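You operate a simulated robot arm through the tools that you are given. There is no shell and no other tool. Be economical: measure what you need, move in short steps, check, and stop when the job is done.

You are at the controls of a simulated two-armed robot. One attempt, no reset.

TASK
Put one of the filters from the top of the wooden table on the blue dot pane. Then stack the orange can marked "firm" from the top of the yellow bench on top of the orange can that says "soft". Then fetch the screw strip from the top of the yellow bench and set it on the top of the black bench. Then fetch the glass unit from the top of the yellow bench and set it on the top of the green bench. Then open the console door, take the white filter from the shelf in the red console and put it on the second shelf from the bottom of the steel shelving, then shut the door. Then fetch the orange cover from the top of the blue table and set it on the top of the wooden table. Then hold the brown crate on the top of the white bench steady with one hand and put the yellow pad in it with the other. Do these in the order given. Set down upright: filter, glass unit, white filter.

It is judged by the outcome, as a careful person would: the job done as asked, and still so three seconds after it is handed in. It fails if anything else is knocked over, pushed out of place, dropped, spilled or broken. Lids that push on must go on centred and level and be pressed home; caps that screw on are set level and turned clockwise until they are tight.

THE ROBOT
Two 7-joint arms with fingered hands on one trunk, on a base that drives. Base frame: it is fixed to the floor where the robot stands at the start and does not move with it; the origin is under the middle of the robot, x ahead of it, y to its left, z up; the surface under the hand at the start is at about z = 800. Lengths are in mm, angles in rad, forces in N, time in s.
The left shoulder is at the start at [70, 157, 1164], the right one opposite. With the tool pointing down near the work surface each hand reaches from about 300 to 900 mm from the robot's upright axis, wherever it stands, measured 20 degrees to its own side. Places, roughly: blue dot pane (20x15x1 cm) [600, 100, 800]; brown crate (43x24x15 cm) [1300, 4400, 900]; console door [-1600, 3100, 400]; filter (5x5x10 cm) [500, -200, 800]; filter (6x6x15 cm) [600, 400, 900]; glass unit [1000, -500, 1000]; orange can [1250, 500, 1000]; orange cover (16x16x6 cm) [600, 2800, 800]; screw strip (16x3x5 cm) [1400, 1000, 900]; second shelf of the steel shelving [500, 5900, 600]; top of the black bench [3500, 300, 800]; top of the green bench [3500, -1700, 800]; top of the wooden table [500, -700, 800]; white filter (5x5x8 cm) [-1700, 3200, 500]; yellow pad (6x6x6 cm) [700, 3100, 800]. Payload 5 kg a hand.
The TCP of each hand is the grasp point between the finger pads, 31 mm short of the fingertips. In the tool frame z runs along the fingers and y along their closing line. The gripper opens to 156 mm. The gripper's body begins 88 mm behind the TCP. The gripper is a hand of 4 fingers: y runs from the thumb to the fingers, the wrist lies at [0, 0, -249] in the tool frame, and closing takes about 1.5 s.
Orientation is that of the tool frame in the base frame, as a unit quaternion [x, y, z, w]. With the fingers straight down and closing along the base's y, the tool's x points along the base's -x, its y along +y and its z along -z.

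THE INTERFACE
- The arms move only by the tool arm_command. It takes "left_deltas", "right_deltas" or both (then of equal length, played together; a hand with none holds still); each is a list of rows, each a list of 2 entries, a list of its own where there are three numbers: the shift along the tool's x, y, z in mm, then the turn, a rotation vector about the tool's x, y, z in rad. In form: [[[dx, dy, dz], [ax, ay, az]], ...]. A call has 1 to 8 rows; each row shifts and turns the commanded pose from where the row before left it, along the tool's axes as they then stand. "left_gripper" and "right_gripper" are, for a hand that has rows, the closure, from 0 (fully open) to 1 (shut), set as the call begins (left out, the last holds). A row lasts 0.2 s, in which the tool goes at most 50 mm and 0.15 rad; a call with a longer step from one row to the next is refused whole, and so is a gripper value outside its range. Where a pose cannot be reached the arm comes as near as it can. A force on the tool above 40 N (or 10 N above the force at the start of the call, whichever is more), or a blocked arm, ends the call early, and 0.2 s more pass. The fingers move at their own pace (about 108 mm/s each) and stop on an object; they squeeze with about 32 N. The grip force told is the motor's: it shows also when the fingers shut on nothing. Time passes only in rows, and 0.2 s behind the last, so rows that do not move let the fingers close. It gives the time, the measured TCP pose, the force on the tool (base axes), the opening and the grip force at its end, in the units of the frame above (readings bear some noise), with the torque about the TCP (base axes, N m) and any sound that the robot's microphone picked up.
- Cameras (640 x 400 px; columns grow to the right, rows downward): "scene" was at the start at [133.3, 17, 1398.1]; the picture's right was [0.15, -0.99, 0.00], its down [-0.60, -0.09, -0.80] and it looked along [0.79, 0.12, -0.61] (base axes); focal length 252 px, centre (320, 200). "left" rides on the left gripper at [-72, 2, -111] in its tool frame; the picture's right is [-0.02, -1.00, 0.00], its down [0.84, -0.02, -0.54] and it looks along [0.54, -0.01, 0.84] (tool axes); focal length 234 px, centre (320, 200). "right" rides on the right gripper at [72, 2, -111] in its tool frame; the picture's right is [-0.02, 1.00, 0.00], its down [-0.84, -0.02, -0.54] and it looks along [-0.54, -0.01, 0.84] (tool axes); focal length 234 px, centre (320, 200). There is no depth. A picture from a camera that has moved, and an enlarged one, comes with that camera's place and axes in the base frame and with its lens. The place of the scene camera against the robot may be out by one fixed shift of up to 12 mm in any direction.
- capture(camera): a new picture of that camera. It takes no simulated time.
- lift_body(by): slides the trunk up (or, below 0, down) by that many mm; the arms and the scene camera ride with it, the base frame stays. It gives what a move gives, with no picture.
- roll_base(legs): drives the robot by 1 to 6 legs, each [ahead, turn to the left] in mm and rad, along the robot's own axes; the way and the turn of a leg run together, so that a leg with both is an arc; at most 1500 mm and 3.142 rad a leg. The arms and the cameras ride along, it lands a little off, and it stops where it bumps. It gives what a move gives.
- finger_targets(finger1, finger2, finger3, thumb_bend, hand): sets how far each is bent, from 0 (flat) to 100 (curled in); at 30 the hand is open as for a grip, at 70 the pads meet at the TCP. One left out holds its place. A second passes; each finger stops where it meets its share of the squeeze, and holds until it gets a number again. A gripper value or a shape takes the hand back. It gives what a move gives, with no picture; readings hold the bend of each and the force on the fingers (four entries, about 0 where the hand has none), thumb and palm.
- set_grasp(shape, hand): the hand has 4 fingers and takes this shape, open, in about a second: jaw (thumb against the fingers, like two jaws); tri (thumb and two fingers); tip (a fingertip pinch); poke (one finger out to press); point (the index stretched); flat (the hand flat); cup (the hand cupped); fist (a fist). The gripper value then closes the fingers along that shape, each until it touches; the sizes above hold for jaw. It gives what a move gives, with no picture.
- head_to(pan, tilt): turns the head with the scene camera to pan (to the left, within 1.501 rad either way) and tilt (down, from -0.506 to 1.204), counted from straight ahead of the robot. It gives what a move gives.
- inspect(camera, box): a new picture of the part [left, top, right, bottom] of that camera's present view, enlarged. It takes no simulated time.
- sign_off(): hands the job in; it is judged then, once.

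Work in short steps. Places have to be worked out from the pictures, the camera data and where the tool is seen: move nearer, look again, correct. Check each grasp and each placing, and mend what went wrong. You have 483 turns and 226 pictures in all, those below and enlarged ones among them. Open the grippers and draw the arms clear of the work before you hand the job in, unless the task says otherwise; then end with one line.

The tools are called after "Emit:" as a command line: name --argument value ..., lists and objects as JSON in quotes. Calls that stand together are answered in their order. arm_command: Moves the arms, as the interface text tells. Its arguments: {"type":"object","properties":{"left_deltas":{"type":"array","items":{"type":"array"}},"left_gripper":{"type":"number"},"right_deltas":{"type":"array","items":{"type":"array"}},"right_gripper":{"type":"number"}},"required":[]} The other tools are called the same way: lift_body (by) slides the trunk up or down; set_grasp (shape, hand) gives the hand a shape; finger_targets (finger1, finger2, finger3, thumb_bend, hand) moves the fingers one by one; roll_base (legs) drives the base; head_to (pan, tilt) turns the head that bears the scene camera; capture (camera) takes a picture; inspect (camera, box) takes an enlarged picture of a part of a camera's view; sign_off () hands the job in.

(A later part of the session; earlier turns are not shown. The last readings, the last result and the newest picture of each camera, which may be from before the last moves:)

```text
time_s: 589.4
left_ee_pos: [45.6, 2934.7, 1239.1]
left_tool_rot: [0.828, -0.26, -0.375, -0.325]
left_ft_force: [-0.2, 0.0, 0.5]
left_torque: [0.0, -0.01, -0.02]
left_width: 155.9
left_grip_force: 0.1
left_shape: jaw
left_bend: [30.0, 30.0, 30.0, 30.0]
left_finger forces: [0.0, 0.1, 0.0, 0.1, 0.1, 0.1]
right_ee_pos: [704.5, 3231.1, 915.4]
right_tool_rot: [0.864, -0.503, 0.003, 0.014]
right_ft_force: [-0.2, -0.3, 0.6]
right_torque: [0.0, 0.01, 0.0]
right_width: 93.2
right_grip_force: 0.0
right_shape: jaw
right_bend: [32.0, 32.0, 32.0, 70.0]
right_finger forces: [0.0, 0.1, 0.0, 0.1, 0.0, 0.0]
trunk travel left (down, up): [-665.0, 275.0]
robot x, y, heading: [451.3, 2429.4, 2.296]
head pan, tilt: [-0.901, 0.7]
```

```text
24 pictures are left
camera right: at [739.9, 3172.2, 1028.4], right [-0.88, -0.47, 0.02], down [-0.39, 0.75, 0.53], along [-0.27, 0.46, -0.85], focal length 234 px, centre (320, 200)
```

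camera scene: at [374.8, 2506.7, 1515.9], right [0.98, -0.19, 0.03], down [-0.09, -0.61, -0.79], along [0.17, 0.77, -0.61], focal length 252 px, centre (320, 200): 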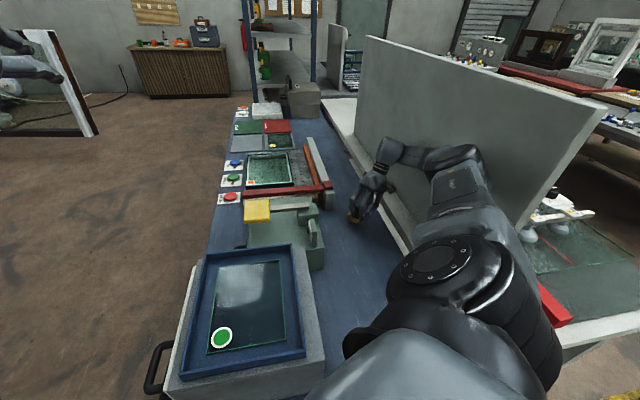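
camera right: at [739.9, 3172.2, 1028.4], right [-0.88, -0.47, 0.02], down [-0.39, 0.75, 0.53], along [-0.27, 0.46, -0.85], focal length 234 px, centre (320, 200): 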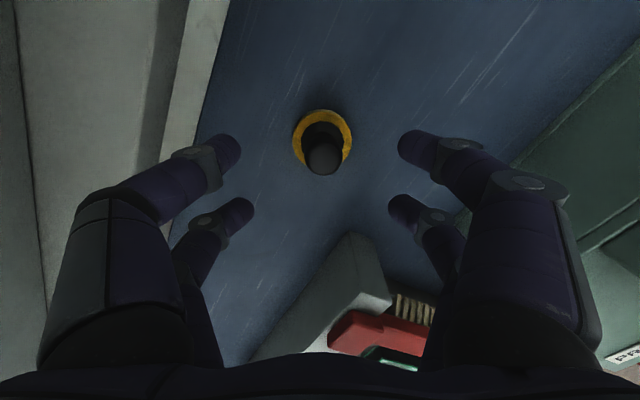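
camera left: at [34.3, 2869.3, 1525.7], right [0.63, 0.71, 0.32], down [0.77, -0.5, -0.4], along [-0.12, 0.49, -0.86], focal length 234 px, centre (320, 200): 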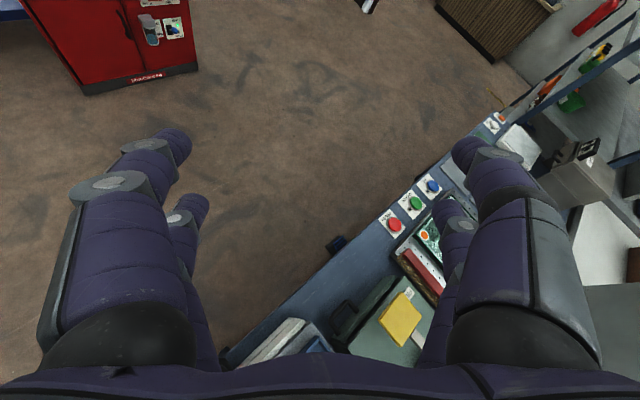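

The pad stands upright again. I raise the hand clear and test that the base now reverses normally.

Emit:
arm_command --right_deltas '[[[0, 0, -35], [0, 0, 0]], [[0, 0, -35], [0, 0, 0]]]'

Emit:
roll_base --legs '[[-70, 0]]'

```text
time_s: 590.0
left_ee_pos: [46.0, 2932.8, 1240.4]
left_tool_rot: [0.827, -0.26, -0.376, -0.326]
left_ft_force: [-0.5, -0.4, 0.0]
left_torque: [0.0, -0.02, -0.05]
left_width: 155.9
left_grip_force: 0.2
left_shape: jaw
left_bend: [30.0, 30.0, 30.0, 30.0]
left_finger forces: [0.1, 0.1, 0.0, 0.0, 0.1, 0.0]
right_ee_pos: [703.9, 3231.4, 986.5]
right_tool_rot: [0.865, -0.502, 0.002, 0.015]
right_ft_force: [-0.2, 0.0, -0.6]
right_torque: [0.03, 0.03, 0.0]
right_width: 93.3
right_grip_force: 0.2
right_shape: jaw
right_bend: [32.0, 32.0, 32.0, 70.0]
right_finger forces: [0.0, 0.0, 0.0, 0.0, 0.0, 0.1]
trunk travel left (down, up): [-665.0, 275.0]
robot x, y, heading: [451.9, 2425.3, 2.291]
head pan, tilt: [-0.901, 0.7]
```

```text
time_s: 591.2
left_ee_pos: [113.1, 2859.0, 1249.9]
left_tool_rot: [0.819, -0.262, -0.386, -0.335]
left_ft_force: [-0.8, -1.1, 0.5]
left_torque: [0.05, -0.04, -0.08]
left_width: 156.0
left_grip_force: 0.1
left_shape: jaw
left_bend: [30.0, 30.0, 30.0, 30.0]
left_finger forces: [0.0, 0.0, 0.0, 0.1, 0.0, 0.0]
right_ee_pos: [768.1, 3157.9, 993.0]
right_tool_rot: [0.858, -0.514, -0.019, 0.013]
right_ft_force: [-5.7, 0.3, -1.7]
right_torque: [-0.06, -0.57, 0.04]
right_width: 93.5
right_grip_force: 0.1
right_shape: jaw
right_bend: [32.0, 32.0, 32.0, 70.0]
right_finger forces: [0.0, 0.1, 0.0, 0.0, 0.0, 0.0]
trunk travel left (down, up): [-665.0, 275.0]
robot x, y, heading: [496.6, 2378.5, 2.321]
head pan, tilt: [-0.901, 0.7]
stopped in leg 1: the robot was blocked; the commanded pose is now the measured one
```

The right elbow meets the panel when reversing. I raise the hand and rotate the base left a little so the arm swings away from the panel.

Emit:
arm_command --right_deltas '[[[0, 15, -35], [0, 0, 0]], [[0, 15, -35], [0, 0, 0]], [[0, 15, -30], [0, 0, 0]], [[0, 0, 0], [0, 0, 0]]]'

Emit:
roll_base --legs '[[0, 0.25]]'

Emit:
head_to --pan -0.7 --tilt 0.7

Emit:
capture --camera "scene"

```text
time_s: 591.6
left_ee_pos: [133.3, 2822.5, 1263.3]
left_tool_rot: [0.807, -0.26, -0.405, -0.343]
left_ft_force: [-1.4, -2.1, 0.3]
left_torque: [0.06, -0.05, -0.12]
left_width: 156.3
left_grip_force: 0.0
left_shape: jaw
left_bend: [30.0, 30.0, 30.0, 30.0]
left_finger forces: [0.1, 0.0, 0.0, 0.0, 0.1, 0.0]
right_ee_pos: [772.7, 3128.1, 1012.3]
right_tool_rot: [0.857, -0.512, -0.047, 0.01]
right_ft_force: [4.4, -1.1, 3.4]
right_torque: [0.03, 0.56, 0.0]
right_width: 93.7
right_grip_force: 0.1
right_shape: jaw
right_bend: [32.0, 32.0, 32.0, 70.0]
right_finger forces: [0.0, 0.0, 0.0, 0.0, 0.0, 0.0]
trunk travel left (down, up): [-665.0, 275.0]
robot x, y, heading: [498.8, 2375.7, 2.325]
head pan, tilt: [-0.901, 0.7]
stopped in row 1 (right hand): the arm was blocked; the commanded pose is now the measured one
```

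```text
time_s: 592.3
left_ee_pos: [92.1, 2780.2, 1282.2]
left_tool_rot: [0.804, -0.135, -0.433, -0.385]
left_ft_force: [52.4, 27.2, -28.4]
left_torque: [0.95, 3.16, 3.91]
left_width: 155.8
left_grip_force: 0.0
left_shape: jaw
left_bend: [31.0, 31.0, 29.0, 29.0]
left_finger forces: [0.0, 0.0, 0.1, 0.0, 0.1, 0.0]
right_ee_pos: [729.4, 3060.7, 999.0]
right_tool_rot: [0.871, -0.469, -0.139, 0.044]
right_ft_force: [7.6, -16.0, -10.0]
right_torque: [1.29, 0.79, -0.51]
right_width: 93.5
right_grip_force: 0.1
right_shape: jaw
right_bend: [32.0, 32.0, 32.0, 70.0]
right_finger forces: [0.0, 0.1, 0.1, 0.0, 0.0, 0.0]
trunk travel left (down, up): [-665.0, 275.0]
robot x, y, heading: [484.2, 2385.4, 2.391]
head pan, tilt: [-0.901, 0.7]
stopped in leg 1: the robot was blocked; the commanded pose is now the measured one
```

```text
time_s: 593.0
left_ee_pos: [64.5, 2741.4, 1301.8]
left_tool_rot: [0.783, -0.133, -0.44, -0.419]
left_ft_force: [37.9, 18.3, -17.6]
left_torque: [0.87, 1.87, 2.82]
left_width: 155.7
left_grip_force: 0.0
left_shape: jaw
left_bend: [31.0, 31.0, 29.0, 30.0]
left_finger forces: [0.0, 0.0, 0.0, 0.0, 0.1, 0.1]
right_ee_pos: [744.9, 3089.3, 1012.1]
right_tool_rot: [0.868, -0.481, -0.126, -0.001]
right_ft_force: [-23.9, -2.2, 10.1]
right_torque: [-0.53, -4.02, -0.76]
right_width: 93.5
right_grip_force: 0.0
right_shape: jaw
right_bend: [32.0, 32.0, 32.0, 70.0]
right_finger forces: [0.1, 0.1, 0.0, 0.0, 0.0, 0.1]
trunk travel left (down, up): [-665.0, 275.0]
robot x, y, heading: [470.1, 2405.8, 2.461]
head pan, tilt: [-0.7, 0.7]
```

```text
23 pictures are left
camera scene: at [285.5, 2567.3, 1509.5], right [0.98, 0.19, 0.08], down [0.19, -0.66, -0.73], along [-0.09, 0.73, -0.68], focal length 252 px, centre (320, 200)
```

scene: 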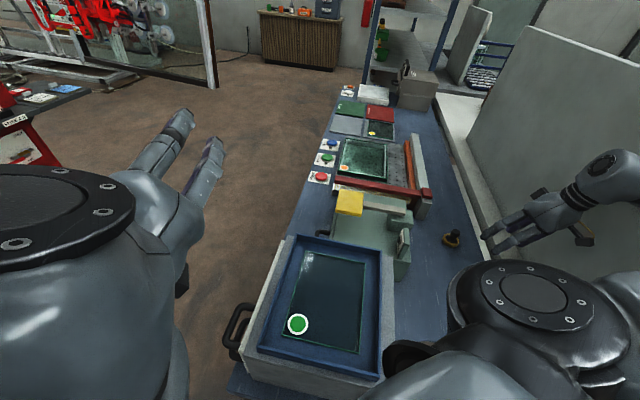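

The elbow's preferred outward posture keeps pushing on the panel. I relax the left arm downward, then raise the trunk so the right elbow clears the panel's top.

Emit:
arm_command --left_deltas '[[[20, 8, 12], [0, 0, 0]], [[24, 10, 15], [0, 0, 0]], [[24, 10, 15], [0, 0, 0]], [[0, 0, 0], [0, 0, 0]]]'

Emit:
lift_body --by 270

```text
time_s: 593.2
left_ee_pos: [-16.5, 2702.9, 1293.6]
left_tool_rot: [0.787, -0.04, -0.527, -0.318]
left_ft_force: [-3.7, -3.7, -4.0]
left_torque: [-0.03, 0.47, -0.23]
left_width: 155.9
left_grip_force: 0.0
left_shape: jaw
left_bend: [29.0, 29.0, 31.0, 30.0]
left_finger forces: [0.1, 0.0, 0.0, 0.0, 0.1, 0.0]
left hand out of reach, approached as far as the arm can: row 1
right_ee_pos: [751.4, 3048.1, 962.3]
right_tool_rot: [0.9, -0.413, -0.132, 0.051]
right_ft_force: [23.4, -0.5, 2.7]
right_torque: [-0.04, 2.37, -0.02]
right_width: 93.8
right_grip_force: 0.0
right_shape: jaw
right_bend: [32.0, 32.0, 32.0, 70.0]
right_finger forces: [0.0, 0.0, 0.0, 0.1, 0.1, 0.0]
trunk travel left (down, up): [-665.0, 275.0]
robot x, y, heading: [452.7, 2415.0, 2.539]
head pan, tilt: [-0.7, 0.7]
stopped in row 1 (right hand): the force on the tool passed its limit at 89 N (the readings are from after the stop); the commanded pose is now the measured one
```

```text
time_s: 593.6
left_ee_pos: [-78.1, 2689.9, 1317.3]
left_tool_rot: [0.746, 0.012, -0.608, -0.272]
left_ft_force: [0.1, 16.5, -5.3]
left_torque: [-0.19, 0.64, 0.9]
left_width: 156.1
left_grip_force: 0.0
left_shape: jaw
left_bend: [30.0, 30.0, 30.0, 30.0]
left_finger forces: [0.1, 0.0, 0.0, 0.1, 0.1, 0.0]
right_ee_pos: [743.5, 3065.0, 962.7]
right_tool_rot: [0.909, -0.378, -0.168, 0.055]
right_ft_force: [-4.1, 10.3, 3.6]
right_torque: [-0.96, -0.56, 0.42]
right_width: 93.4
right_grip_force: 0.1
right_shape: jaw
right_bend: [32.0, 32.0, 32.0, 70.0]
right_finger forces: [0.1, 0.0, 0.0, 0.0, 0.1, 0.0]
trunk travel left (down, up): [-667.0, 273.0]
robot x, y, heading: [453.6, 2410.8, 2.626]
head pan, tilt: [-0.7, 0.7]
stopped: the arm was blocked; the commanded pose is now the measured one
```

The wrist is near the panel, so I draw the right hand back toward its shoulder, away from the panel.

Emit:
arm_command --right_deltas '[[[10, 30, -3], [0, 0, 0]], [[10, 44, -3], [0, 0, 0]], [[10, 44, -3], [0, 0, 0]], [[10, 44, -3], [0, 0, 0]]]'

Emit:
capture --camera "scene"

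```text
time_s: 593.9
left_ee_pos: [-106.6, 2595.3, 1334.0]
left_tool_rot: [0.743, 0.039, -0.606, -0.283]
left_ft_force: [-3.6, 0.2, 3.4]
left_torque: [-0.03, -0.32, -0.22]
left_width: 155.9
left_grip_force: 0.0
left_shape: jaw
left_bend: [30.0, 30.0, 30.0, 30.0]
left_finger forces: [0.0, 0.1, 0.0, 0.0, 0.0, 0.1]
right_ee_pos: [721.5, 3010.8, 973.2]
right_tool_rot: [0.913, -0.302, -0.273, 0.029]
right_ft_force: [1.3, -2.0, 5.7]
right_torque: [0.08, -0.22, -0.14]
right_width: 93.7
right_grip_force: 0.1
right_shape: jaw
right_bend: [32.0, 32.0, 32.0, 70.0]
right_finger forces: [0.0, 0.1, 0.0, 0.0, 0.0, 0.0]
trunk travel left (down, up): [-667.0, 273.0]
robot x, y, heading: [408.2, 2436.0, 2.724]
head pan, tilt: [-0.7, 0.7]
stopped in row 1 (left hand): the arm was blocked; the commanded pose is now the measured one
```

```text
22 pictures are left
camera scene: at [187.5, 2533.2, 1512.1], right [0.89, 0.44, 0.08], down [0.35, -0.58, -0.74], along [-0.28, 0.69, -0.67], focal length 252 px, centre (320, 200)
```

scene: 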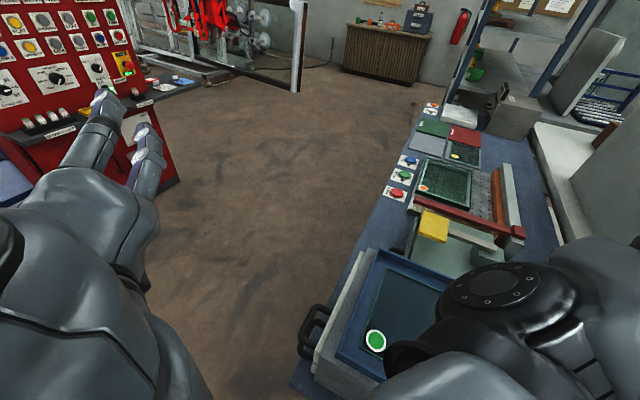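

Each command is being cut short by the strained left arm. I extend it forward and down along its own free direction to relax it.

Emit:
arm_command --left_deltas '[[[19, 9, 32], [0, 0, 0]], [[19, 9, 32], [0, 0, 0]], [[19, 9, 32], [0, 0, 0]], [[19, 9, 32], [0, 0, 0]], [[0, 0, 0], [0, 0, 0]]]'

```text
time_s: 594.2
left_ee_pos: [-127.7, 2586.6, 1331.7]
left_tool_rot: [0.742, 0.057, -0.614, -0.264]
left_ft_force: [-5.3, -4.0, -2.1]
left_torque: [0.13, 0.16, -0.4]
left_width: 155.8
left_grip_force: 0.1
left_shape: jaw
left_bend: [30.0, 30.0, 30.0, 30.0]
left_finger forces: [0.0, 0.0, 0.0, 0.0, 0.0, 0.0]
left hand out of reach, approached as far as the arm can: row 1
right_ee_pos: [679.7, 3046.9, 953.7]
right_tool_rot: [0.904, -0.259, -0.335, 0.061]
right_ft_force: [-6.1, 0.3, -0.5]
right_torque: [-0.05, -0.5, 0.05]
right_width: 93.8
right_grip_force: 0.0
right_shape: jaw
right_bend: [32.0, 32.0, 32.0, 70.0]
right_finger forces: [0.1, 0.0, 0.0, 0.0, 0.1, 0.0]
trunk travel left (down, up): [-667.0, 273.0]
robot x, y, heading: [392.8, 2440.9, 2.763]
head pan, tilt: [-0.7, 0.7]
stopped in row 1 (left hand): the arm was blocked; the commanded pose is now the measured one
```

The arm is pinned along the panel while the base can't go west. Rotating the base further left moves that arm directly away from the panel, so I do that.

Emit:
roll_base --legs '[[0, 0.5]]'

Emit:
capture --camera "scene"

```text
time_s: 595.0
left_ee_pos: [-149.9, 2570.6, 1335.3]
left_tool_rot: [0.728, 0.117, -0.626, -0.252]
left_ft_force: [1.5, 1.9, 0.6]
left_torque: [-0.02, -0.06, 0.09]
left_width: 155.7
left_grip_force: 0.1
left_shape: jaw
left_bend: [30.0, 30.0, 30.0, 30.0]
left_finger forces: [0.0, 0.0, 0.0, 0.1, 0.0, 0.0]
right_ee_pos: [638.8, 3086.4, 940.7]
right_tool_rot: [0.872, -0.131, -0.469, 0.057]
right_ft_force: [0.4, 0.5, -0.6]
right_torque: [-0.01, 0.04, 0.03]
right_width: 93.4
right_grip_force: 0.1
right_shape: jaw
right_bend: [32.0, 32.0, 32.0, 70.0]
right_finger forces: [0.0, 0.0, 0.0, 0.1, 0.0, 0.0]
trunk travel left (down, up): [-667.0, 273.0]
robot x, y, heading: [399.3, 2437.2, 2.776]
head pan, tilt: [-0.7, 0.7]
stopped in leg 1: the robot was blocked; the commanded pose is now the measured one
```

```text
21 pictures are left
camera scene: at [152.8, 2554.5, 1511.2], right [0.87, 0.48, 0.09], down [0.39, -0.57, -0.72], along [-0.3, 0.66, -0.69], focal length 252 px, centre (320, 200)
```

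scene: 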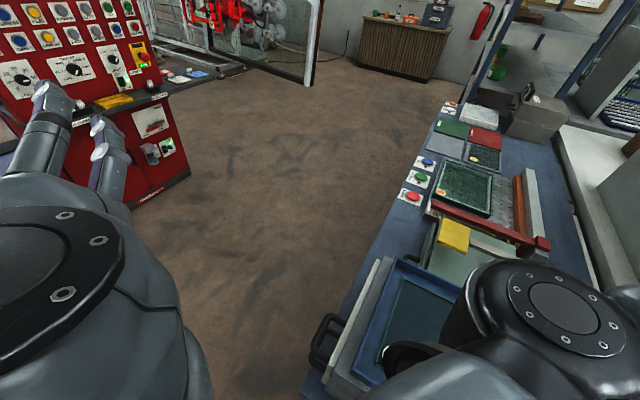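

Forces are calm now. I raise the right hand straight up, clear of the table's fixtures.

Emit:
arm_command --right_deltas '[[[-24, 7, -17], [0, 0, 0]], [[-32, 9, -22], [0, 0, 0]], [[-32, 9, -22], [0, 0, 0]], [[-32, 9, -22], [0, 0, 0]], [[-32, 9, -22], [0, 0, 0]]]'

```text
time_s: 595.3
left_ee_pos: [-145.1, 2555.5, 1342.7]
left_tool_rot: [0.711, 0.154, -0.639, -0.248]
left_ft_force: [0.3, -0.3, 0.3]
left_torque: [-0.06, -0.08, 0.02]
left_width: 155.9
left_grip_force: 0.0
left_shape: jaw
left_bend: [30.0, 30.0, 30.0, 30.0]
left_finger forces: [0.1, 0.0, 0.0, 0.1, 0.1, 0.0]
right_ee_pos: [620.0, 3099.6, 941.8]
right_tool_rot: [0.834, -0.064, -0.546, 0.044]
right_ft_force: [0.2, 0.4, -0.7]
right_torque: [-0.01, 0.08, 0.08]
right_width: 93.7
right_grip_force: 0.1
right_shape: jaw
right_bend: [32.0, 32.0, 32.0, 70.0]
right_finger forces: [0.0, 0.1, 0.1, 0.1, 0.0, 0.0]
trunk travel left (down, up): [-667.0, 273.0]
robot x, y, heading: [398.7, 2439.1, 2.784]
head pan, tilt: [-0.7, 0.7]
stopped in row 1 (right hand): the arm was blocked; the commanded pose is now the measured one
```

I shorten the arm instead: pull the hand south, along the clear strip of table toward the robot.

Emit:
arm_command --right_deltas '[[[-1, 25, -3], [0, 0, 0]], [[-1, 40, -4], [0, 0, 0]], [[-1, 40, -4], [0, 0, 0]], [[-1, 40, -4], [0, 0, 0]]]'

```text
time_s: 595.6
left_ee_pos: [-128.6, 2540.9, 1356.2]
left_tool_rot: [0.689, 0.187, -0.656, -0.243]
left_ft_force: [3.3, 2.3, -0.2]
left_torque: [-0.05, 0.06, 0.3]
left_width: 156.0
left_grip_force: 0.0
left_shape: jaw
left_bend: [30.0, 30.0, 30.0, 30.0]
left_finger forces: [0.0, 0.0, 0.0, 0.1, 0.1, 0.1]
right_ee_pos: [610.2, 3110.9, 935.4]
right_tool_rot: [0.788, -0.001, -0.615, 0.037]
right_ft_force: [6.8, 0.4, 0.4]
right_torque: [0.01, 0.18, -0.04]
right_width: 93.8
right_grip_force: 0.0
right_shape: jaw
right_bend: [32.0, 32.0, 32.0, 70.0]
right_finger forces: [0.0, 0.1, 0.1, 0.0, 0.1, 0.1]
right hand out of reach, approached as far as the arm can: row 1
trunk travel left (down, up): [-667.0, 273.0]
robot x, y, heading: [398.8, 2440.3, 2.801]
head pan, tilt: [-0.7, 0.7]
stopped in row 1 (right hand): the arm was blocked; the commanded pose is now the measured one
```

I look directly at the right arm to see what it is caught on.

Emit:
head_to --pan -1.45 --tilt 0.6

Emit:
capture --camera "scene"

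```text
time_s: 596.7
left_ee_pos: [-135.1, 2550.6, 1351.4]
left_tool_rot: [0.695, 0.18, -0.653, -0.24]
left_ft_force: [-0.7, 0.4, -0.7]
left_torque: [-0.02, -0.03, -0.01]
left_width: 156.1
left_grip_force: 0.1
left_shape: jaw
left_bend: [30.0, 30.0, 30.0, 30.0]
left_finger forces: [0.0, 0.0, 0.1, 0.0, 0.1, 0.1]
right_ee_pos: [609.2, 3112.6, 933.8]
right_tool_rot: [0.788, -0.009, -0.615, 0.037]
right_ft_force: [-0.8, -1.3, -0.8]
right_torque: [-0.03, 0.0, 0.02]
right_width: 93.8
right_grip_force: 0.1
right_shape: jaw
right_bend: [32.0, 32.0, 32.0, 70.0]
right_finger forces: [0.0, 0.0, 0.0, 0.1, 0.0, 0.0]
trunk travel left (down, up): [-667.0, 273.0]
robot x, y, heading: [393.5, 2439.9, 2.805]
head pan, tilt: [-1.45, 0.6]
```

```text
20 pictures are left
camera scene: at [238.3, 2585.1, 1524.4], right [0.97, -0.21, 0.09], down [-0.05, -0.57, -0.82], along [0.22, 0.79, -0.57], focal length 252 px, centre (320, 200)
```

scene: 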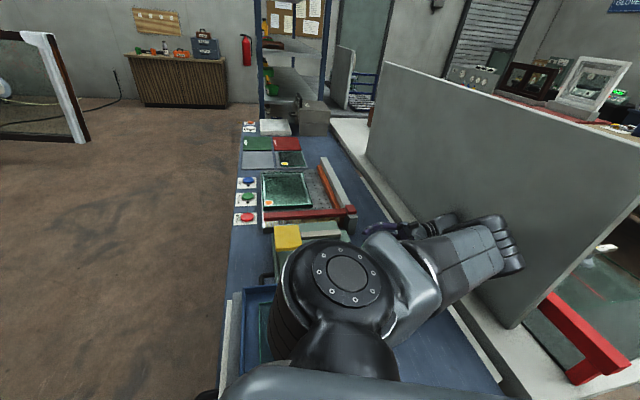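

The elbow and wrist are wedged against the panel, with the hand pointing sideways. Rotating the hand back to point down moves the wrist directly away from the panel; I try that in small steps.

Emit:
arm_command --right_deltas '[[[-6, 0, 0], [0, 0.08, 0]], [[-8, 0, 0], [0, 0.1, 0]], [[-8, 0, 0], [0, 0.12, 0]], [[-8, 0, 0], [0, 0.12, 0]], [[-8, 0, 0], [0, 0.12, 0]], [[-8, 0, 0], [0, 0.12, 0]]]'

```text
time_s: 597.0
left_ee_pos: [-116.5, 2519.8, 1367.9]
left_tool_rot: [-0.666, -0.216, 0.671, 0.243]
left_ft_force: [0.7, 1.8, -0.3]
left_torque: [-0.04, -0.06, 0.18]
left_width: 156.3
left_grip_force: 0.1
left_shape: jaw
left_bend: [30.0, 30.0, 30.0, 30.0]
left_finger forces: [0.1, 0.1, 0.0, 0.0, 0.0, 0.0]
right_ee_pos: [605.6, 3104.7, 924.5]
right_tool_rot: [0.746, 0.044, -0.664, 0.016]
right_ft_force: [1.8, 0.8, -1.4]
right_torque: [-0.04, 0.13, 0.05]
right_width: 93.9
right_grip_force: 0.0
right_shape: jaw
right_bend: [32.0, 32.0, 32.0, 70.0]
right_finger forces: [0.0, 0.0, 0.0, 0.0, 0.0, 0.1]
trunk travel left (down, up): [-667.0, 273.0]
robot x, y, heading: [394.7, 2438.2, 2.813]
head pan, tilt: [-1.45, 0.6]
stopped in row 1 (right hand): the arm was blocked; the commanded pose is now the measured one
```

Arm moves only get pushed the wrong way. I try a small forward-left base motion, away from the panel.

Emit:
roll_base --legs '[[40, 0.1]]'

```text
time_s: 597.8
left_ee_pos: [-56.0, 2464.3, 1397.4]
left_tool_rot: [-0.644, -0.229, 0.687, 0.248]
left_ft_force: [0.1, 0.3, 0.3]
left_torque: [0.02, 0.04, 0.08]
left_width: 156.0
left_grip_force: 0.0
left_shape: jaw
left_bend: [30.0, 30.0, 30.0, 30.0]
left_finger forces: [0.0, 0.1, 0.0, 0.0, 0.1, 0.0]
right_ee_pos: [607.4, 3096.7, 913.9]
right_tool_rot: [0.724, 0.056, -0.687, 0.011]
right_ft_force: [0.2, -0.5, 0.0]
right_torque: [0.01, 0.02, -0.01]
right_width: 93.5
right_grip_force: 0.0
right_shape: jaw
right_bend: [32.0, 32.0, 32.0, 70.0]
right_finger forces: [0.1, 0.0, 0.0, 0.1, 0.0, 0.0]
trunk travel left (down, up): [-667.0, 273.0]
robot x, y, heading: [380.8, 2444.2, 2.867]
head pan, tilt: [-1.45, 0.6]
stopped in leg 1: the robot was blocked; the commanded pose is now the measured one
```

The left arm has folded tightly against the body, which triggers the blocks. I push it straight forward along its pointing direction.

Emit:
arm_command --left_deltas '[[[0, 0, 30], [0, 0, 0]], [[0, 0, 40], [0, 0, 0]], [[0, 0, 40], [0, 0, 0]], [[0, 0, 40], [0, 0, 0]], [[0, 0, 40], [0, 0, 0]], [[0, 0, 0], [0, 0, 0]]]'

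```text
time_s: 599.2
left_ee_pos: [-242.5, 2470.6, 1403.9]
left_tool_rot: [-0.643, -0.225, 0.692, 0.24]
left_ft_force: [1.3, 0.1, -0.8]
left_torque: [0.0, -0.03, 0.0]
left_width: 156.2
left_grip_force: 0.1
left_shape: jaw
left_bend: [30.0, 30.0, 30.0, 30.0]
left_finger forces: [0.1, 0.1, 0.0, 0.0, 0.0, 0.1]
right_ee_pos: [607.5, 3096.6, 913.3]
right_tool_rot: [0.725, 0.057, -0.687, 0.012]
right_ft_force: [0.5, 0.2, 0.3]
right_torque: [0.0, 0.02, 0.02]
right_width: 93.6
right_grip_force: 0.1
right_shape: jaw
right_bend: [32.0, 32.0, 32.0, 70.0]
right_finger forces: [0.1, 0.1, 0.0, 0.0, 0.0, 0.1]
trunk travel left (down, up): [-667.0, 273.0]
robot x, y, heading: [387.7, 2440.7, 2.869]
head pan, tilt: [-1.45, 0.6]
```

That worked cleanly. Now I try rotating the right hand toward down in small steps.

Emit:
arm_command --right_deltas '[[[-5, 0, 0], [0, 0.06, 0]], [[-8, 0, 0], [0, 0.1, 0]], [[-8, 0, 0], [0, 0.1, 0]], [[0, 0, 0], [0, 0, 0]]]'

```text
time_s: 600.2
left_ee_pos: [-235.5, 2487.2, 1405.3]
left_tool_rot: [-0.642, -0.218, 0.696, 0.237]
left_ft_force: [-0.1, -0.2, -0.1]
left_torque: [0.01, 0.01, 0.08]
left_width: 156.1
left_grip_force: 0.0
left_shape: jaw
left_bend: [30.0, 30.0, 30.0, 30.0]
left_finger forces: [0.0, 0.1, 0.0, 0.1, 0.0, 0.0]
right_ee_pos: [609.4, 3109.1, 920.5]
right_tool_rot: [0.799, 0.061, -0.599, 0.015]
right_ft_force: [-0.9, 0.2, 0.1]
right_torque: [-0.01, 0.03, 0.03]
right_width: 93.6
right_grip_force: 0.0
right_shape: jaw
right_bend: [32.0, 32.0, 32.0, 70.0]
right_finger forces: [0.0, 0.0, 0.0, 0.1, 0.0, 0.0]
trunk travel left (down, up): [-667.0, 273.0]
robot x, y, heading: [386.6, 2444.2, 2.874]
head pan, tilt: [-1.45, 0.6]
```

The right hand now turns properly. I continue pointing it down while raising it.

Emit:
arm_command --right_deltas '[[[-12, 0, -4], [0, 0.12, 0]], [[-14, 0, -6], [0, 0.12, 0]], [[-14, 0, -8], [0, 0.12, 0]], [[-12, 0, -12], [0, 0.12, 0]], [[-10, 0, -15], [0, 0.12, 0]], [[-8, 0, -20], [0, 0.12, 0]], [[0, 0, -20], [0, 0.1, 0]], [[0, 0, 0], [0, 0, 0]]]'

```text
time_s: 602.0
left_ee_pos: [-223.9, 2483.1, 1409.5]
left_tool_rot: [-0.639, -0.22, 0.698, 0.237]
left_ft_force: [0.8, -0.3, 0.0]
left_torque: [0.04, 0.02, -0.02]
left_width: 156.0
left_grip_force: 0.1
left_shape: jaw
left_bend: [30.0, 30.0, 30.0, 30.0]
left_finger forces: [0.0, 0.0, 0.0, 0.1, 0.0, 0.0]
right_ee_pos: [646.9, 3101.4, 1034.4]
right_tool_rot: [0.972, 0.057, -0.229, -0.013]
right_ft_force: [0.9, -0.3, 0.8]
right_torque: [-0.03, 0.02, -0.02]
right_width: 93.1
right_grip_force: 0.1
right_shape: jaw
right_bend: [32.0, 32.0, 32.0, 70.0]
right_finger forces: [0.1, 0.1, 0.0, 0.0, 0.1, 0.1]
trunk travel left (down, up): [-667.0, 273.0]
robot x, y, heading: [385.8, 2443.7, 2.863]
head pan, tilt: [-1.45, 0.6]
```

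Recovered. Now I raise the trunk to lift both arms clear.

Emit:
lift_body --by 270

Emit:
capture --camera "scene"

```text
time_s: 604.7
left_ee_pos: [-226.4, 2484.4, 1679.7]
left_tool_rot: [-0.639, -0.22, 0.698, 0.236]
left_ft_force: [0.4, 0.4, -0.1]
left_torque: [-0.02, -0.01, -0.02]
left_width: 156.0
left_grip_force: 0.0
left_shape: jaw
left_bend: [30.0, 30.0, 30.0, 30.0]
left_finger forces: [0.1, 0.0, 0.0, 0.1, 0.0, 0.0]
right_ee_pos: [645.5, 3101.2, 1305.1]
right_tool_rot: [0.972, 0.058, -0.228, -0.012]
right_ft_force: [-0.2, -0.2, 0.1]
right_torque: [-0.03, -0.01, -0.02]
right_width: 93.6
right_grip_force: 0.0
right_shape: jaw
right_bend: [32.0, 32.0, 32.0, 70.0]
right_finger forces: [0.1, 0.1, 0.0, 0.0, 0.0, 0.1]
trunk travel left (down, up): [-937.0, 3.0]
robot x, y, heading: [385.8, 2441.1, 2.863]
head pan, tilt: [-1.45, 0.6]
```

```text
19 pictures are left
camera scene: at [349.7, 2547.2, 1789.7], right [0.99, -0.16, 0.0], down [-0.09, -0.56, -0.82], along [0.13, 0.81, -0.57], focal length 252 px, centre (320, 200)
```

scene: 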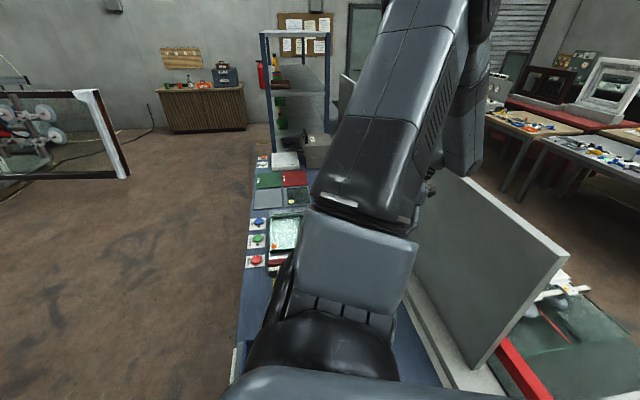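

The tilt is gone and the panel stands where it was. I rotate left (both arms high over free space) to face south and drive out.

Emit:
roll_base --legs '[[0, 0.9], [0, 0.95], [450, 0]]'

```text
time_s: 607.3
left_ee_pos: [-23.7, 2029.0, 1681.0]
left_tool_rot: [-0.493, -0.461, 0.734, -0.071]
left_ft_force: [0.2, 0.9, -0.7]
left_torque: [-0.02, 0.02, 0.06]
left_width: 156.1
left_grip_force: 0.1
left_shape: jaw
left_bend: [30.0, 30.0, 30.0, 30.0]
left_finger forces: [0.0, 0.1, 0.0, 0.1, 0.0, 0.0]
right_ee_pos: [90.9, 3090.6, 1301.6]
right_tool_rot: [0.864, 0.449, -0.213, 0.086]
right_ft_force: [0.7, -0.2, 0.7]
right_torque: [-0.05, -0.01, 0.03]
right_width: 93.6
right_grip_force: 0.0
right_shape: jaw
right_bend: [32.0, 32.0, 32.0, 70.0]
right_finger forces: [0.1, 0.1, 0.0, 0.0, 0.0, 0.0]
trunk travel left (down, up): [-937.0, 3.0]
robot x, y, heading: [412.6, 2453.1, -2.675]
head pan, tilt: [-1.45, 0.6]
stopped in leg 1: the robot was blocked; the commanded pose is now the measured one
```

Rotation stopped at the table leg, but I'm facing southwest now; I drive forward out of it with a left turn.

Emit:
roll_base --legs '[[120, 0.4], [300, 0.3]]'

```text
time_s: 608.5
left_ee_pos: [39.8, 1974.9, 1678.1]
left_tool_rot: [-0.461, -0.495, 0.726, -0.127]
left_ft_force: [-0.1, 0.5, 0.2]
left_torque: [0.0, 0.01, 0.05]
left_width: 155.9
left_grip_force: 0.2
left_shape: jaw
left_bend: [30.0, 30.0, 30.0, 30.0]
left_finger forces: [0.0, 0.0, 0.1, 0.1, 0.0, 0.0]
right_ee_pos: [4.8, 3042.3, 1298.7]
right_tool_rot: [0.831, 0.507, -0.202, 0.103]
right_ft_force: [0.1, 1.0, 0.3]
right_torque: [-0.07, 0.0, 0.02]
right_width: 93.5
right_grip_force: 0.0
right_shape: jaw
right_bend: [32.0, 32.0, 32.0, 70.0]
right_finger forces: [0.1, 0.0, 0.1, 0.0, 0.0, 0.0]
trunk travel left (down, up): [-937.0, 3.0]
robot x, y, heading: [416.7, 2450.1, -2.655]
head pan, tilt: [-1.45, 0.6]
stopped in leg 1: the robot was blocked; the commanded pose is now the measured one
```

The base came in along the opposite diagonal, so it must leave that way. First I bring the right hand to a natural position in front.

Emit:
arm_command --right_deltas '[[[-38, 15, 18], [0, 0, 0]], [[-38, 15, 18], [0, 0, 0]], [[-38, 15, 18], [0, 0, 0]], [[-38, 15, 18], [0, 0, 0]], [[-38, 15, 18], [0, 0, 0]], [[-38, 15, 18], [0, 0, 0]], [[-38, 15, 18], [0, 0, 0]]]'

Emit:
arm_command --right_deltas '[[[-38, 15, 18], [0, 0, 0]], [[-38, 15, 18], [0, 0, 0]], [[-38, 15, 18], [0, 0, 0]], [[-38, 15, 18], [0, 0, 0]], [[-38, 15, 18], [0, 0, 0]], [[0, 0, 0], [0, 0, 0]]]'

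```text
time_s: 610.1
left_ee_pos: [41.6, 1969.5, 1675.8]
left_tool_rot: [-0.461, -0.495, 0.725, -0.125]
left_ft_force: [0.0, 0.5, -0.2]
left_torque: [0.0, -0.04, -0.01]
left_width: 156.1
left_grip_force: 0.1
left_shape: jaw
left_bend: [30.0, 30.0, 30.0, 30.0]
left_finger forces: [0.0, 0.0, 0.0, 0.1, 0.1, 0.0]
right_ee_pos: [30.5, 2930.1, 1229.8]
right_tool_rot: [0.831, 0.508, -0.202, 0.1]
right_ft_force: [1.0, -0.4, 0.0]
right_torque: [-0.04, -0.02, 0.01]
right_width: 93.6
right_grip_force: 0.1
right_shape: jaw
right_bend: [32.0, 32.0, 32.0, 70.0]
right_finger forces: [0.0, 0.1, 0.0, 0.0, 0.1, 0.0]
right hand out of reach, approached as far as the arm can: row 1, 2, 3, 4, 5, 6, 7
trunk travel left (down, up): [-937.0, 3.0]
robot x, y, heading: [416.5, 2448.3, -2.657]
head pan, tilt: [-1.45, 0.6]
```

```text
time_s: 611.5
left_ee_pos: [39.1, 1967.5, 1675.7]
left_tool_rot: [-0.462, -0.497, 0.724, -0.127]
left_ft_force: [0.5, -1.0, 0.3]
left_torque: [-0.01, 0.04, 0.04]
left_width: 155.8
left_grip_force: 0.1
left_shape: jaw
left_bend: [30.0, 30.0, 30.0, 30.0]
left_finger forces: [0.0, 0.0, 0.0, 0.1, 0.0, 0.0]
right_ee_pos: [27.0, 2740.7, 1174.8]
right_tool_rot: [0.832, 0.507, -0.201, 0.1]
right_ft_force: [0.4, -1.1, 0.7]
right_torque: [0.01, -0.01, 0.02]
right_width: 93.8
right_grip_force: 0.0
right_shape: jaw
right_bend: [32.0, 32.0, 32.0, 70.0]
right_finger forces: [0.0, 0.1, 0.1, 0.0, 0.1, 0.0]
right hand out of reach, approached as far as the arm can: row 1, 2, 3, 4
trunk travel left (down, up): [-937.0, 3.0]
robot x, y, heading: [417.4, 2453.0, -2.657]
head pan, tilt: [-1.45, 0.6]
```

The hand is now close in. I rotate right to the entry heading and reverse out along the way the base came in.

Emit:
roll_base --legs '[[0, -1.36], [-250, 0]]'

```text
time_s: 616.8
left_ee_pos: [28.3, 2528.5, 1674.2]
left_tool_rot: [0.672, 0.092, -0.64, -0.361]
left_ft_force: [-0.4, 0.9, 0.1]
left_torque: [0.05, -0.01, 0.04]
left_width: 156.1
left_grip_force: 0.2
left_shape: jaw
left_bend: [30.0, 30.0, 30.0, 30.0]
left_finger forces: [0.1, 0.0, 0.1, 0.0, 0.0, 0.0]
right_ee_pos: [786.6, 2692.3, 1174.7]
right_tool_rot: [0.965, -0.135, -0.218, -0.05]
right_ft_force: [-0.4, 0.4, -0.2]
right_torque: [0.04, -0.03, -0.01]
right_width: 93.7
right_grip_force: 0.0
right_shape: jaw
right_bend: [32.0, 32.0, 32.0, 70.0]
right_finger forces: [0.0, 0.0, 0.0, 0.1, 0.0, 0.0]
trunk travel left (down, up): [-937.0, 3.0]
robot x, y, heading: [578.2, 2251.4, 2.251]
head pan, tilt: [-1.45, 0.6]
```

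Out and free at [578,2251]. I now restore both hands to their normal pointing-down orientation, computed from the readings.

Emit:
roll_base --legs '[[-200, 0]]'

Emit:
arm_command --left_deltas '[[[0, 0, 0], [-0.0084, 0.123, 0.0627]], [[0, 0, 0], [-0.0084, 0.123, 0.0627]], [[0, 0, 0], [-0.0084, 0.123, 0.0627]], [[0, 0, 0], [-0.0084, 0.123, 0.0627]], [[0, 0, 0], [-0.0084, 0.123, 0.0627]], [[0, 0, 0], [-0.0084, 0.123, 0.0627]], [[0, 0, 0], [-0.0084, 0.123, 0.0627]]]' --right_deltas '[[[0, 0, 0], [0.017, 0.0745, 0.1005]], [[0, 0, 0], [0.017, 0.0745, 0.1005]], [[0, 0, 0], [0.017, 0.0745, 0.1005]], [[0, 0, 0], [0.017, 0.0745, 0.1005]], [[0, 0, 0], [0.017, 0.0745, 0.1005]], [[0, 0, 0], [0.017, 0.0745, 0.1005]], [[0, 0, 0], [0, 0, 0]]]'

Emit:
arm_command --left_deltas '[[[0, 0, 0], [-0.0084, 0.123, 0.0627]], [[0, 0, 0], [-0.0084, 0.123, 0.0627]], [[0, 0, 0], [-0.0084, 0.123, 0.0627]], [[0, 0, 0], [-0.0084, 0.123, 0.0627]], [[0, 0, 0], [-0.0084, 0.123, 0.0627]], [[0, 0, 0], [-0.0084, 0.123, 0.0627]], [[0, 0, 0], [-0.0084, 0.123, 0.0627]], [[0, 0, 0], [0, 0, 0]]]'

```text
time_s: 618.4
left_ee_pos: [156.0, 2369.9, 1672.0]
left_tool_rot: [0.672, 0.092, -0.64, -0.36]
left_ft_force: [-0.2, 0.4, -0.3]
left_torque: [0.01, 0.01, 0.03]
left_width: 155.9
left_grip_force: 0.0
left_shape: jaw
left_bend: [30.0, 30.0, 30.0, 30.0]
left_finger forces: [0.0, 0.1, 0.1, 0.0, 0.0, 0.1]
right_ee_pos: [913.5, 2536.0, 1174.5]
right_tool_rot: [0.966, -0.133, -0.218, -0.049]
right_ft_force: [-0.5, 0.6, 0.7]
right_torque: [-0.04, -0.03, 0.01]
right_width: 93.6
right_grip_force: 0.0
right_shape: jaw
right_bend: [32.0, 32.0, 32.0, 70.0]
right_finger forces: [0.0, 0.0, 0.0, 0.0, 0.0, 0.0]
trunk travel left (down, up): [-937.0, 3.0]
robot x, y, heading: [704.9, 2094.1, 2.257]
head pan, tilt: [-1.45, 0.6]
```

```text
time_s: 620.0
left_ee_pos: [160.8, 2365.1, 1676.1]
left_tool_rot: [0.889, -0.191, -0.362, -0.204]
left_ft_force: [0.3, 0.9, 0.4]
left_torque: [-0.03, -0.03, -0.01]
left_width: 156.3
left_grip_force: 0.2
left_shape: jaw
left_bend: [30.0, 30.0, 30.0, 30.0]
left_finger forces: [0.0, 0.1, 0.1, 0.0, 0.0, 0.0]
right_ee_pos: [915.8, 2532.6, 1170.1]
right_tool_rot: [0.903, -0.429, -0.002, -0.001]
right_ft_force: [0.5, 0.0, 0.2]
right_torque: [0.01, 0.02, 0.04]
right_width: 93.3
right_grip_force: 0.0
right_shape: jaw
right_bend: [32.0, 32.0, 32.0, 70.0]
right_finger forces: [0.0, 0.1, 0.0, 0.0, 0.0, 0.0]
right hand out of reach, approached as far as the arm can: row 5
trunk travel left (down, up): [-937.0, 3.0]
robot x, y, heading: [704.7, 2096.7, 2.258]
head pan, tilt: [-1.45, 0.6]
```

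```text
time_s: 621.8
left_ee_pos: [158.7, 2365.4, 1675.3]
left_tool_rot: [0.902, -0.431, -0.001, 0.0]
left_ft_force: [-0.3, 0.4, -0.2]
left_torque: [0.04, -0.02, 0.01]
left_width: 156.0
left_grip_force: 0.1
left_shape: jaw
left_bend: [30.0, 30.0, 30.0, 30.0]
left_finger forces: [0.0, 0.0, 0.0, 0.1, 0.0, 0.0]
right_ee_pos: [914.7, 2530.2, 1171.5]
right_tool_rot: [0.903, -0.43, -0.002, -0.001]
right_ft_force: [-0.6, -0.3, -0.4]
right_torque: [-0.01, 0.01, 0.0]
right_width: 93.6
right_grip_force: 0.1
right_shape: jaw
right_bend: [32.0, 32.0, 32.0, 70.0]
right_finger forces: [0.0, 0.0, 0.1, 0.1, 0.1, 0.1]
trunk travel left (down, up): [-937.0, 3.0]
robot x, y, heading: [708.2, 2091.7, 2.252]
head pan, tilt: [-1.45, 0.6]
```

Both hands point straight down again. I tuck the right hand in front, then drive round to the blue table's west side, from where the left hand can reach the pad without the panel in the way.

Emit:
arm_command --right_deltas '[[[-34, 26, 0], [0, 0, 0]], [[-34, 26, 0], [0, 0, 0]], [[-34, 26, 0], [0, 0, 0]], [[-34, 26, 0], [0, 0, 0]], [[-34, 26, 0], [0, 0, 0]], [[-34, 26, 0], [0, 0, 0]], [[0, 0, 0], [0, 0, 0]]]'

Emit:
roll_base --legs '[[0, 0.885], [1060, 0], [0, -1.571], [940, 0], [0, -1.571]]'

Emit:
head_to --pan 0.0 --tilt 0.6

Emit:
capture --camera "scene"

```text
time_s: 623.4
left_ee_pos: [159.6, 2365.2, 1676.4]
left_tool_rot: [0.902, -0.431, -0.002, -0.001]
left_ft_force: [-0.2, 0.1, -0.3]
left_torque: [-0.02, -0.01, -0.02]
left_width: 156.0
left_grip_force: 0.1
left_shape: jaw
left_bend: [30.0, 30.0, 30.0, 30.0]
left_finger forces: [0.0, 0.1, 0.0, 0.1, 0.1, 0.0]
right_ee_pos: [667.4, 2588.3, 1169.6]
right_tool_rot: [0.903, -0.43, -0.002, -0.002]
right_ft_force: [-0.1, 0.7, 2.1]
right_torque: [-0.04, 0.01, -0.02]
right_width: 93.4
right_grip_force: 0.0
right_shape: jaw
right_bend: [32.0, 32.0, 32.0, 70.0]
right_finger forces: [0.0, 0.0, 0.1, 0.0, 0.0, 0.1]
trunk travel left (down, up): [-937.0, 3.0]
robot x, y, heading: [704.5, 2098.0, 2.259]
head pan, tilt: [-1.45, 0.6]
```

```text
time_s: 643.1
left_ee_pos: [182.1, 3295.2, 1676.2]
left_tool_rot: [-0.015, 1.0, 0.0, 0.001]
left_ft_force: [-0.5, 0.3, 0.1]
left_torque: [-0.03, 0.01, -0.02]
left_width: 156.0
left_grip_force: 0.0
left_shape: jaw
left_bend: [30.0, 30.0, 30.0, 30.0]
left_finger forces: [0.0, 0.1, 0.0, 0.0, 0.0, 0.0]
right_ee_pos: [53.2, 2756.0, 1170.1]
right_tool_rot: [-0.017, 1.0, 0.0, 0.002]
right_ft_force: [-0.1, 0.4, -0.8]
right_torque: [-0.02, 0.04, -0.04]
right_width: 93.5
right_grip_force: 0.1
right_shape: jaw
right_bend: [32.0, 32.0, 32.0, 70.0]
right_finger forces: [0.0, 0.0, 0.1, 0.0, 0.0, 0.0]
trunk travel left (down, up): [-937.0, 3.0]
robot x, y, heading: [-360.9, 3022.0, 0.035]
head pan, tilt: [-1.45, 0.6]
```

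```text
time_s: 644.6
left_ee_pos: [181.6, 3294.3, 1675.0]
left_tool_rot: [-0.015, 1.0, 0.0, 0.001]
left_ft_force: [0.2, 0.2, -0.2]
left_torque: [-0.01, 0.01, 0.01]
left_width: 156.2
left_grip_force: 0.1
left_shape: jaw
left_bend: [30.0, 30.0, 30.0, 30.0]
left_finger forces: [0.0, 0.1, 0.1, 0.1, 0.1, 0.0]
right_ee_pos: [53.6, 2755.0, 1168.6]
right_tool_rot: [-0.017, 1.0, 0.0, 0.002]
right_ft_force: [0.3, -0.2, 0.1]
right_torque: [0.01, -0.02, 0.01]
right_width: 93.7
right_grip_force: 0.1
right_shape: jaw
right_bend: [32.0, 32.0, 32.0, 70.0]
right_finger forces: [0.0, 0.0, 0.0, 0.1, 0.0, 0.0]
trunk travel left (down, up): [-937.0, 3.0]
robot x, y, heading: [-367.0, 3022.4, 0.034]
head pan, tilt: [0.0, 0.6]
```

```text
18 pictures are left
camera scene: at [-229.2, 3030.4, 1789.8], right [0.04, -1.0, 0.0], down [-0.56, -0.02, -0.82], along [0.82, 0.03, -0.57], focal length 252 px, centre (320, 200)
```

scene: 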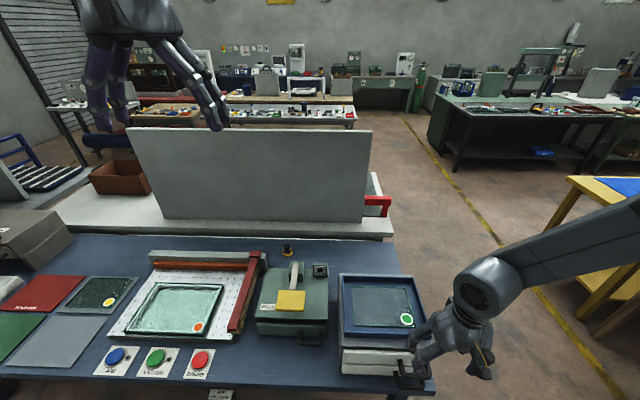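

The pad stands upright at about [695,3230], and the brown crate is visible on the white bench at about [1200,4390]. I raise the right hand, lower the trunk, and roll up to the table.

Emit:
arm_command --right_deltas '[[[0, 0, -45], [0, 0, 0]], [[0, 0, -45], [0, 0, 0]], [[0, 0, -45], [0, 0, 0]], [[0, 0, -45], [0, 0, 0]], [[0, 0, -45], [0, 0, 0]], [[0, 0, -45], [0, 0, 0]], [[0, 0, -45], [0, 0, 0]], [[0, 0, -40], [0, 0, 0]]]'

Emit:
lift_body --by -380

Emit:
roll_base --legs '[[230, -0.03]]'

```text
time_s: 646.5
left_ee_pos: [179.6, 3295.7, 1676.8]
left_tool_rot: [-0.016, 1.0, 0.001, 0.002]
left_ft_force: [-0.2, -0.2, -0.5]
left_torque: [0.03, 0.02, -0.01]
left_width: 156.1
left_grip_force: 0.0
left_shape: jaw
left_bend: [30.0, 30.0, 30.0, 30.0]
left_finger forces: [0.0, 0.1, 0.1, 0.0, 0.0, 0.0]
right_ee_pos: [49.1, 2755.2, 1525.9]
right_tool_rot: [-0.017, 1.0, 0.0, 0.004]
right_ft_force: [-0.3, 0.5, 0.7]
right_torque: [-0.02, 0.0, 0.01]
right_width: 93.6
right_grip_force: 0.0
right_shape: jaw
right_bend: [32.0, 32.0, 32.0, 70.0]
right_finger forces: [0.1, 0.0, 0.0, 0.0, 0.1, 0.1]
trunk travel left (down, up): [-937.0, 3.0]
robot x, y, heading: [-364.6, 3020.4, 0.035]
head pan, tilt: [0.0, 0.6]
```

```text
time_s: 650.1
left_ee_pos: [180.9, 3293.7, 1294.3]
left_tool_rot: [-0.015, 1.0, 0.0, 0.002]
left_ft_force: [0.0, 0.0, 0.4]
left_torque: [-0.01, 0.04, -0.03]
left_width: 156.1
left_grip_force: 0.0
left_shape: jaw
left_bend: [30.0, 30.0, 30.0, 30.0]
left_finger forces: [0.0, 0.0, 0.1, 0.1, 0.1, 0.1]
right_ee_pos: [49.3, 2756.6, 1144.7]
right_tool_rot: [-0.018, 1.0, 0.0, 0.002]
right_ft_force: [-0.1, 0.3, 0.1]
right_torque: [-0.03, -0.02, 0.01]
right_width: 93.5
right_grip_force: 0.0
right_shape: jaw
right_bend: [32.0, 32.0, 32.0, 70.0]
right_finger forces: [0.0, 0.1, 0.1, 0.0, 0.1, 0.0]
trunk travel left (down, up): [-557.0, 383.0]
robot x, y, heading: [-362.7, 3019.8, 0.032]
head pan, tilt: [0.0, 0.6]
```

```text
time_s: 651.8
left_ee_pos: [416.6, 3280.1, 1295.5]
left_tool_rot: [0.0, 1.0, 0.0, 0.001]
left_ft_force: [-0.1, -0.2, 0.2]
left_torque: [0.0, 0.03, 0.0]
left_width: 156.1
left_grip_force: 0.1
left_shape: jaw
left_bend: [30.0, 30.0, 30.0, 30.0]
left_finger forces: [0.1, 0.0, 0.1, 0.0, 0.0, 0.0]
right_ee_pos: [269.4, 2746.3, 1145.5]
right_tool_rot: [-0.001, 1.0, 0.0, 0.002]
right_ft_force: [-0.2, -0.1, -0.8]
right_torque: [-0.02, 0.02, -0.04]
right_width: 93.4
right_grip_force: 0.1
right_shape: jaw
right_bend: [32.0, 32.0, 32.0, 70.0]
right_finger forces: [0.0, 0.0, 0.0, 0.0, 0.0, 0.0]
trunk travel left (down, up): [-557.0, 383.0]
robot x, y, heading: [-131.7, 3028.6, 0.006]
head pan, tilt: [0.0, 0.6]
```

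In position. With the left hand's thumb pair on the far side, the TCP needs only x≈667. I move over at height, then descend.

Emit:
arm_command --left_deltas '[[[-42, -8.5, 0], [0, 0, 0]], [[-42, -8.5, 0], [0, 0, 0]], [[-42, -8.5, 0], [0, 0, 0]], [[-42, -8.5, 0], [0, 0, 0]], [[-42, -8.5, 0], [0, 0, 0]], [[-40, -8.5, 0], [0, 0, 0]], [[0, 0, 40], [0, 0, 0]], [[0, 0, 45], [0, 0, 0]]]' --left_gripper 0.4

Emit:
arm_command --left_deltas '[[[0, 0, 45], [0, 0, 0]], [[0, 0, 45], [0, 0, 0]], [[0, 0, 45], [0, 0, 0]], [[0, 0, 45], [0, 0, 0]], [[0, 0, 45], [0, 0, 0]], [[0, 0, 40], [0, 0, 0]], [[0, 0, 0], [0, 0, 0]]]'

Emit:
capture --camera "left"

```text
time_s: 653.6
left_ee_pos: [564.2, 3277.6, 1159.6]
left_tool_rot: [-0.001, 1.0, 0.001, 0.002]
left_ft_force: [0.4, 0.2, 0.0]
left_torque: [0.01, 0.01, -0.01]
left_width: 93.8
left_grip_force: 0.0
left_shape: jaw
left_bend: [32.0, 32.0, 32.0, 70.0]
left_finger forces: [0.1, 0.0, 0.0, 0.0, 0.0, 0.1]
left hand out of reach, approached as far as the arm can: row 3, 4, 5, 6
right_ee_pos: [269.1, 2746.3, 1145.9]
right_tool_rot: [-0.001, 1.0, -0.001, 0.002]
right_ft_force: [0.7, 0.4, 0.1]
right_torque: [-0.02, 0.02, 0.04]
right_width: 93.6
right_grip_force: 0.0
right_shape: jaw
right_bend: [32.0, 32.0, 32.0, 70.0]
right_finger forces: [0.0, 0.1, 0.1, 0.1, 0.0, 0.0]
trunk travel left (down, up): [-557.0, 383.0]
robot x, y, heading: [-139.3, 3028.6, 0.004]
head pan, tilt: [0.0, 0.6]
```

```text
time_s: 655.0
left_ee_pos: [565.4, 3269.6, 922.9]
left_tool_rot: [-0.001, 1.0, -0.002, 0.009]
left_ft_force: [-7.4, -4.7, 20.9]
left_torque: [1.05, -0.15, 0.31]
left_width: 91.3
left_grip_force: 0.0
left_shape: jaw
left_bend: [74.0, 32.0, 32.0, 70.0]
left_finger forces: [21.6, 0.0, 0.0, 0.1, 0.0, 0.0]
right_ee_pos: [266.4, 2745.3, 1146.0]
right_tool_rot: [0.0, 1.0, 0.001, 0.004]
right_ft_force: [0.1, -0.1, -0.7]
right_torque: [0.0, 0.02, 0.01]
right_width: 93.7
right_grip_force: 0.0
right_shape: jaw
right_bend: [32.0, 32.0, 32.0, 70.0]
right_finger forces: [0.0, 0.1, 0.0, 0.1, 0.0, 0.0]
trunk travel left (down, up): [-557.0, 383.0]
robot x, y, heading: [-137.1, 3026.0, 0.0]
head pan, tilt: [0.0, 0.6]
stopped in row 6 (left hand): the force on the tool passed its limit at 59 N (the readings are from after the stop); the commanded pose is now the measured one
```

```text
17 pictures are left
camera left: at [636.5, 3271.9, 1034.8], right [0.03, -1.0, 0.0], down [-0.85, -0.02, 0.53], along [-0.53, -0.02, -0.85], focal length 234 px, centre (320, 200)
```

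left: 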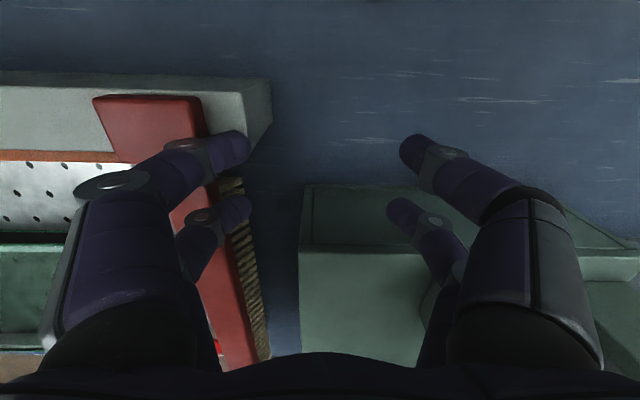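

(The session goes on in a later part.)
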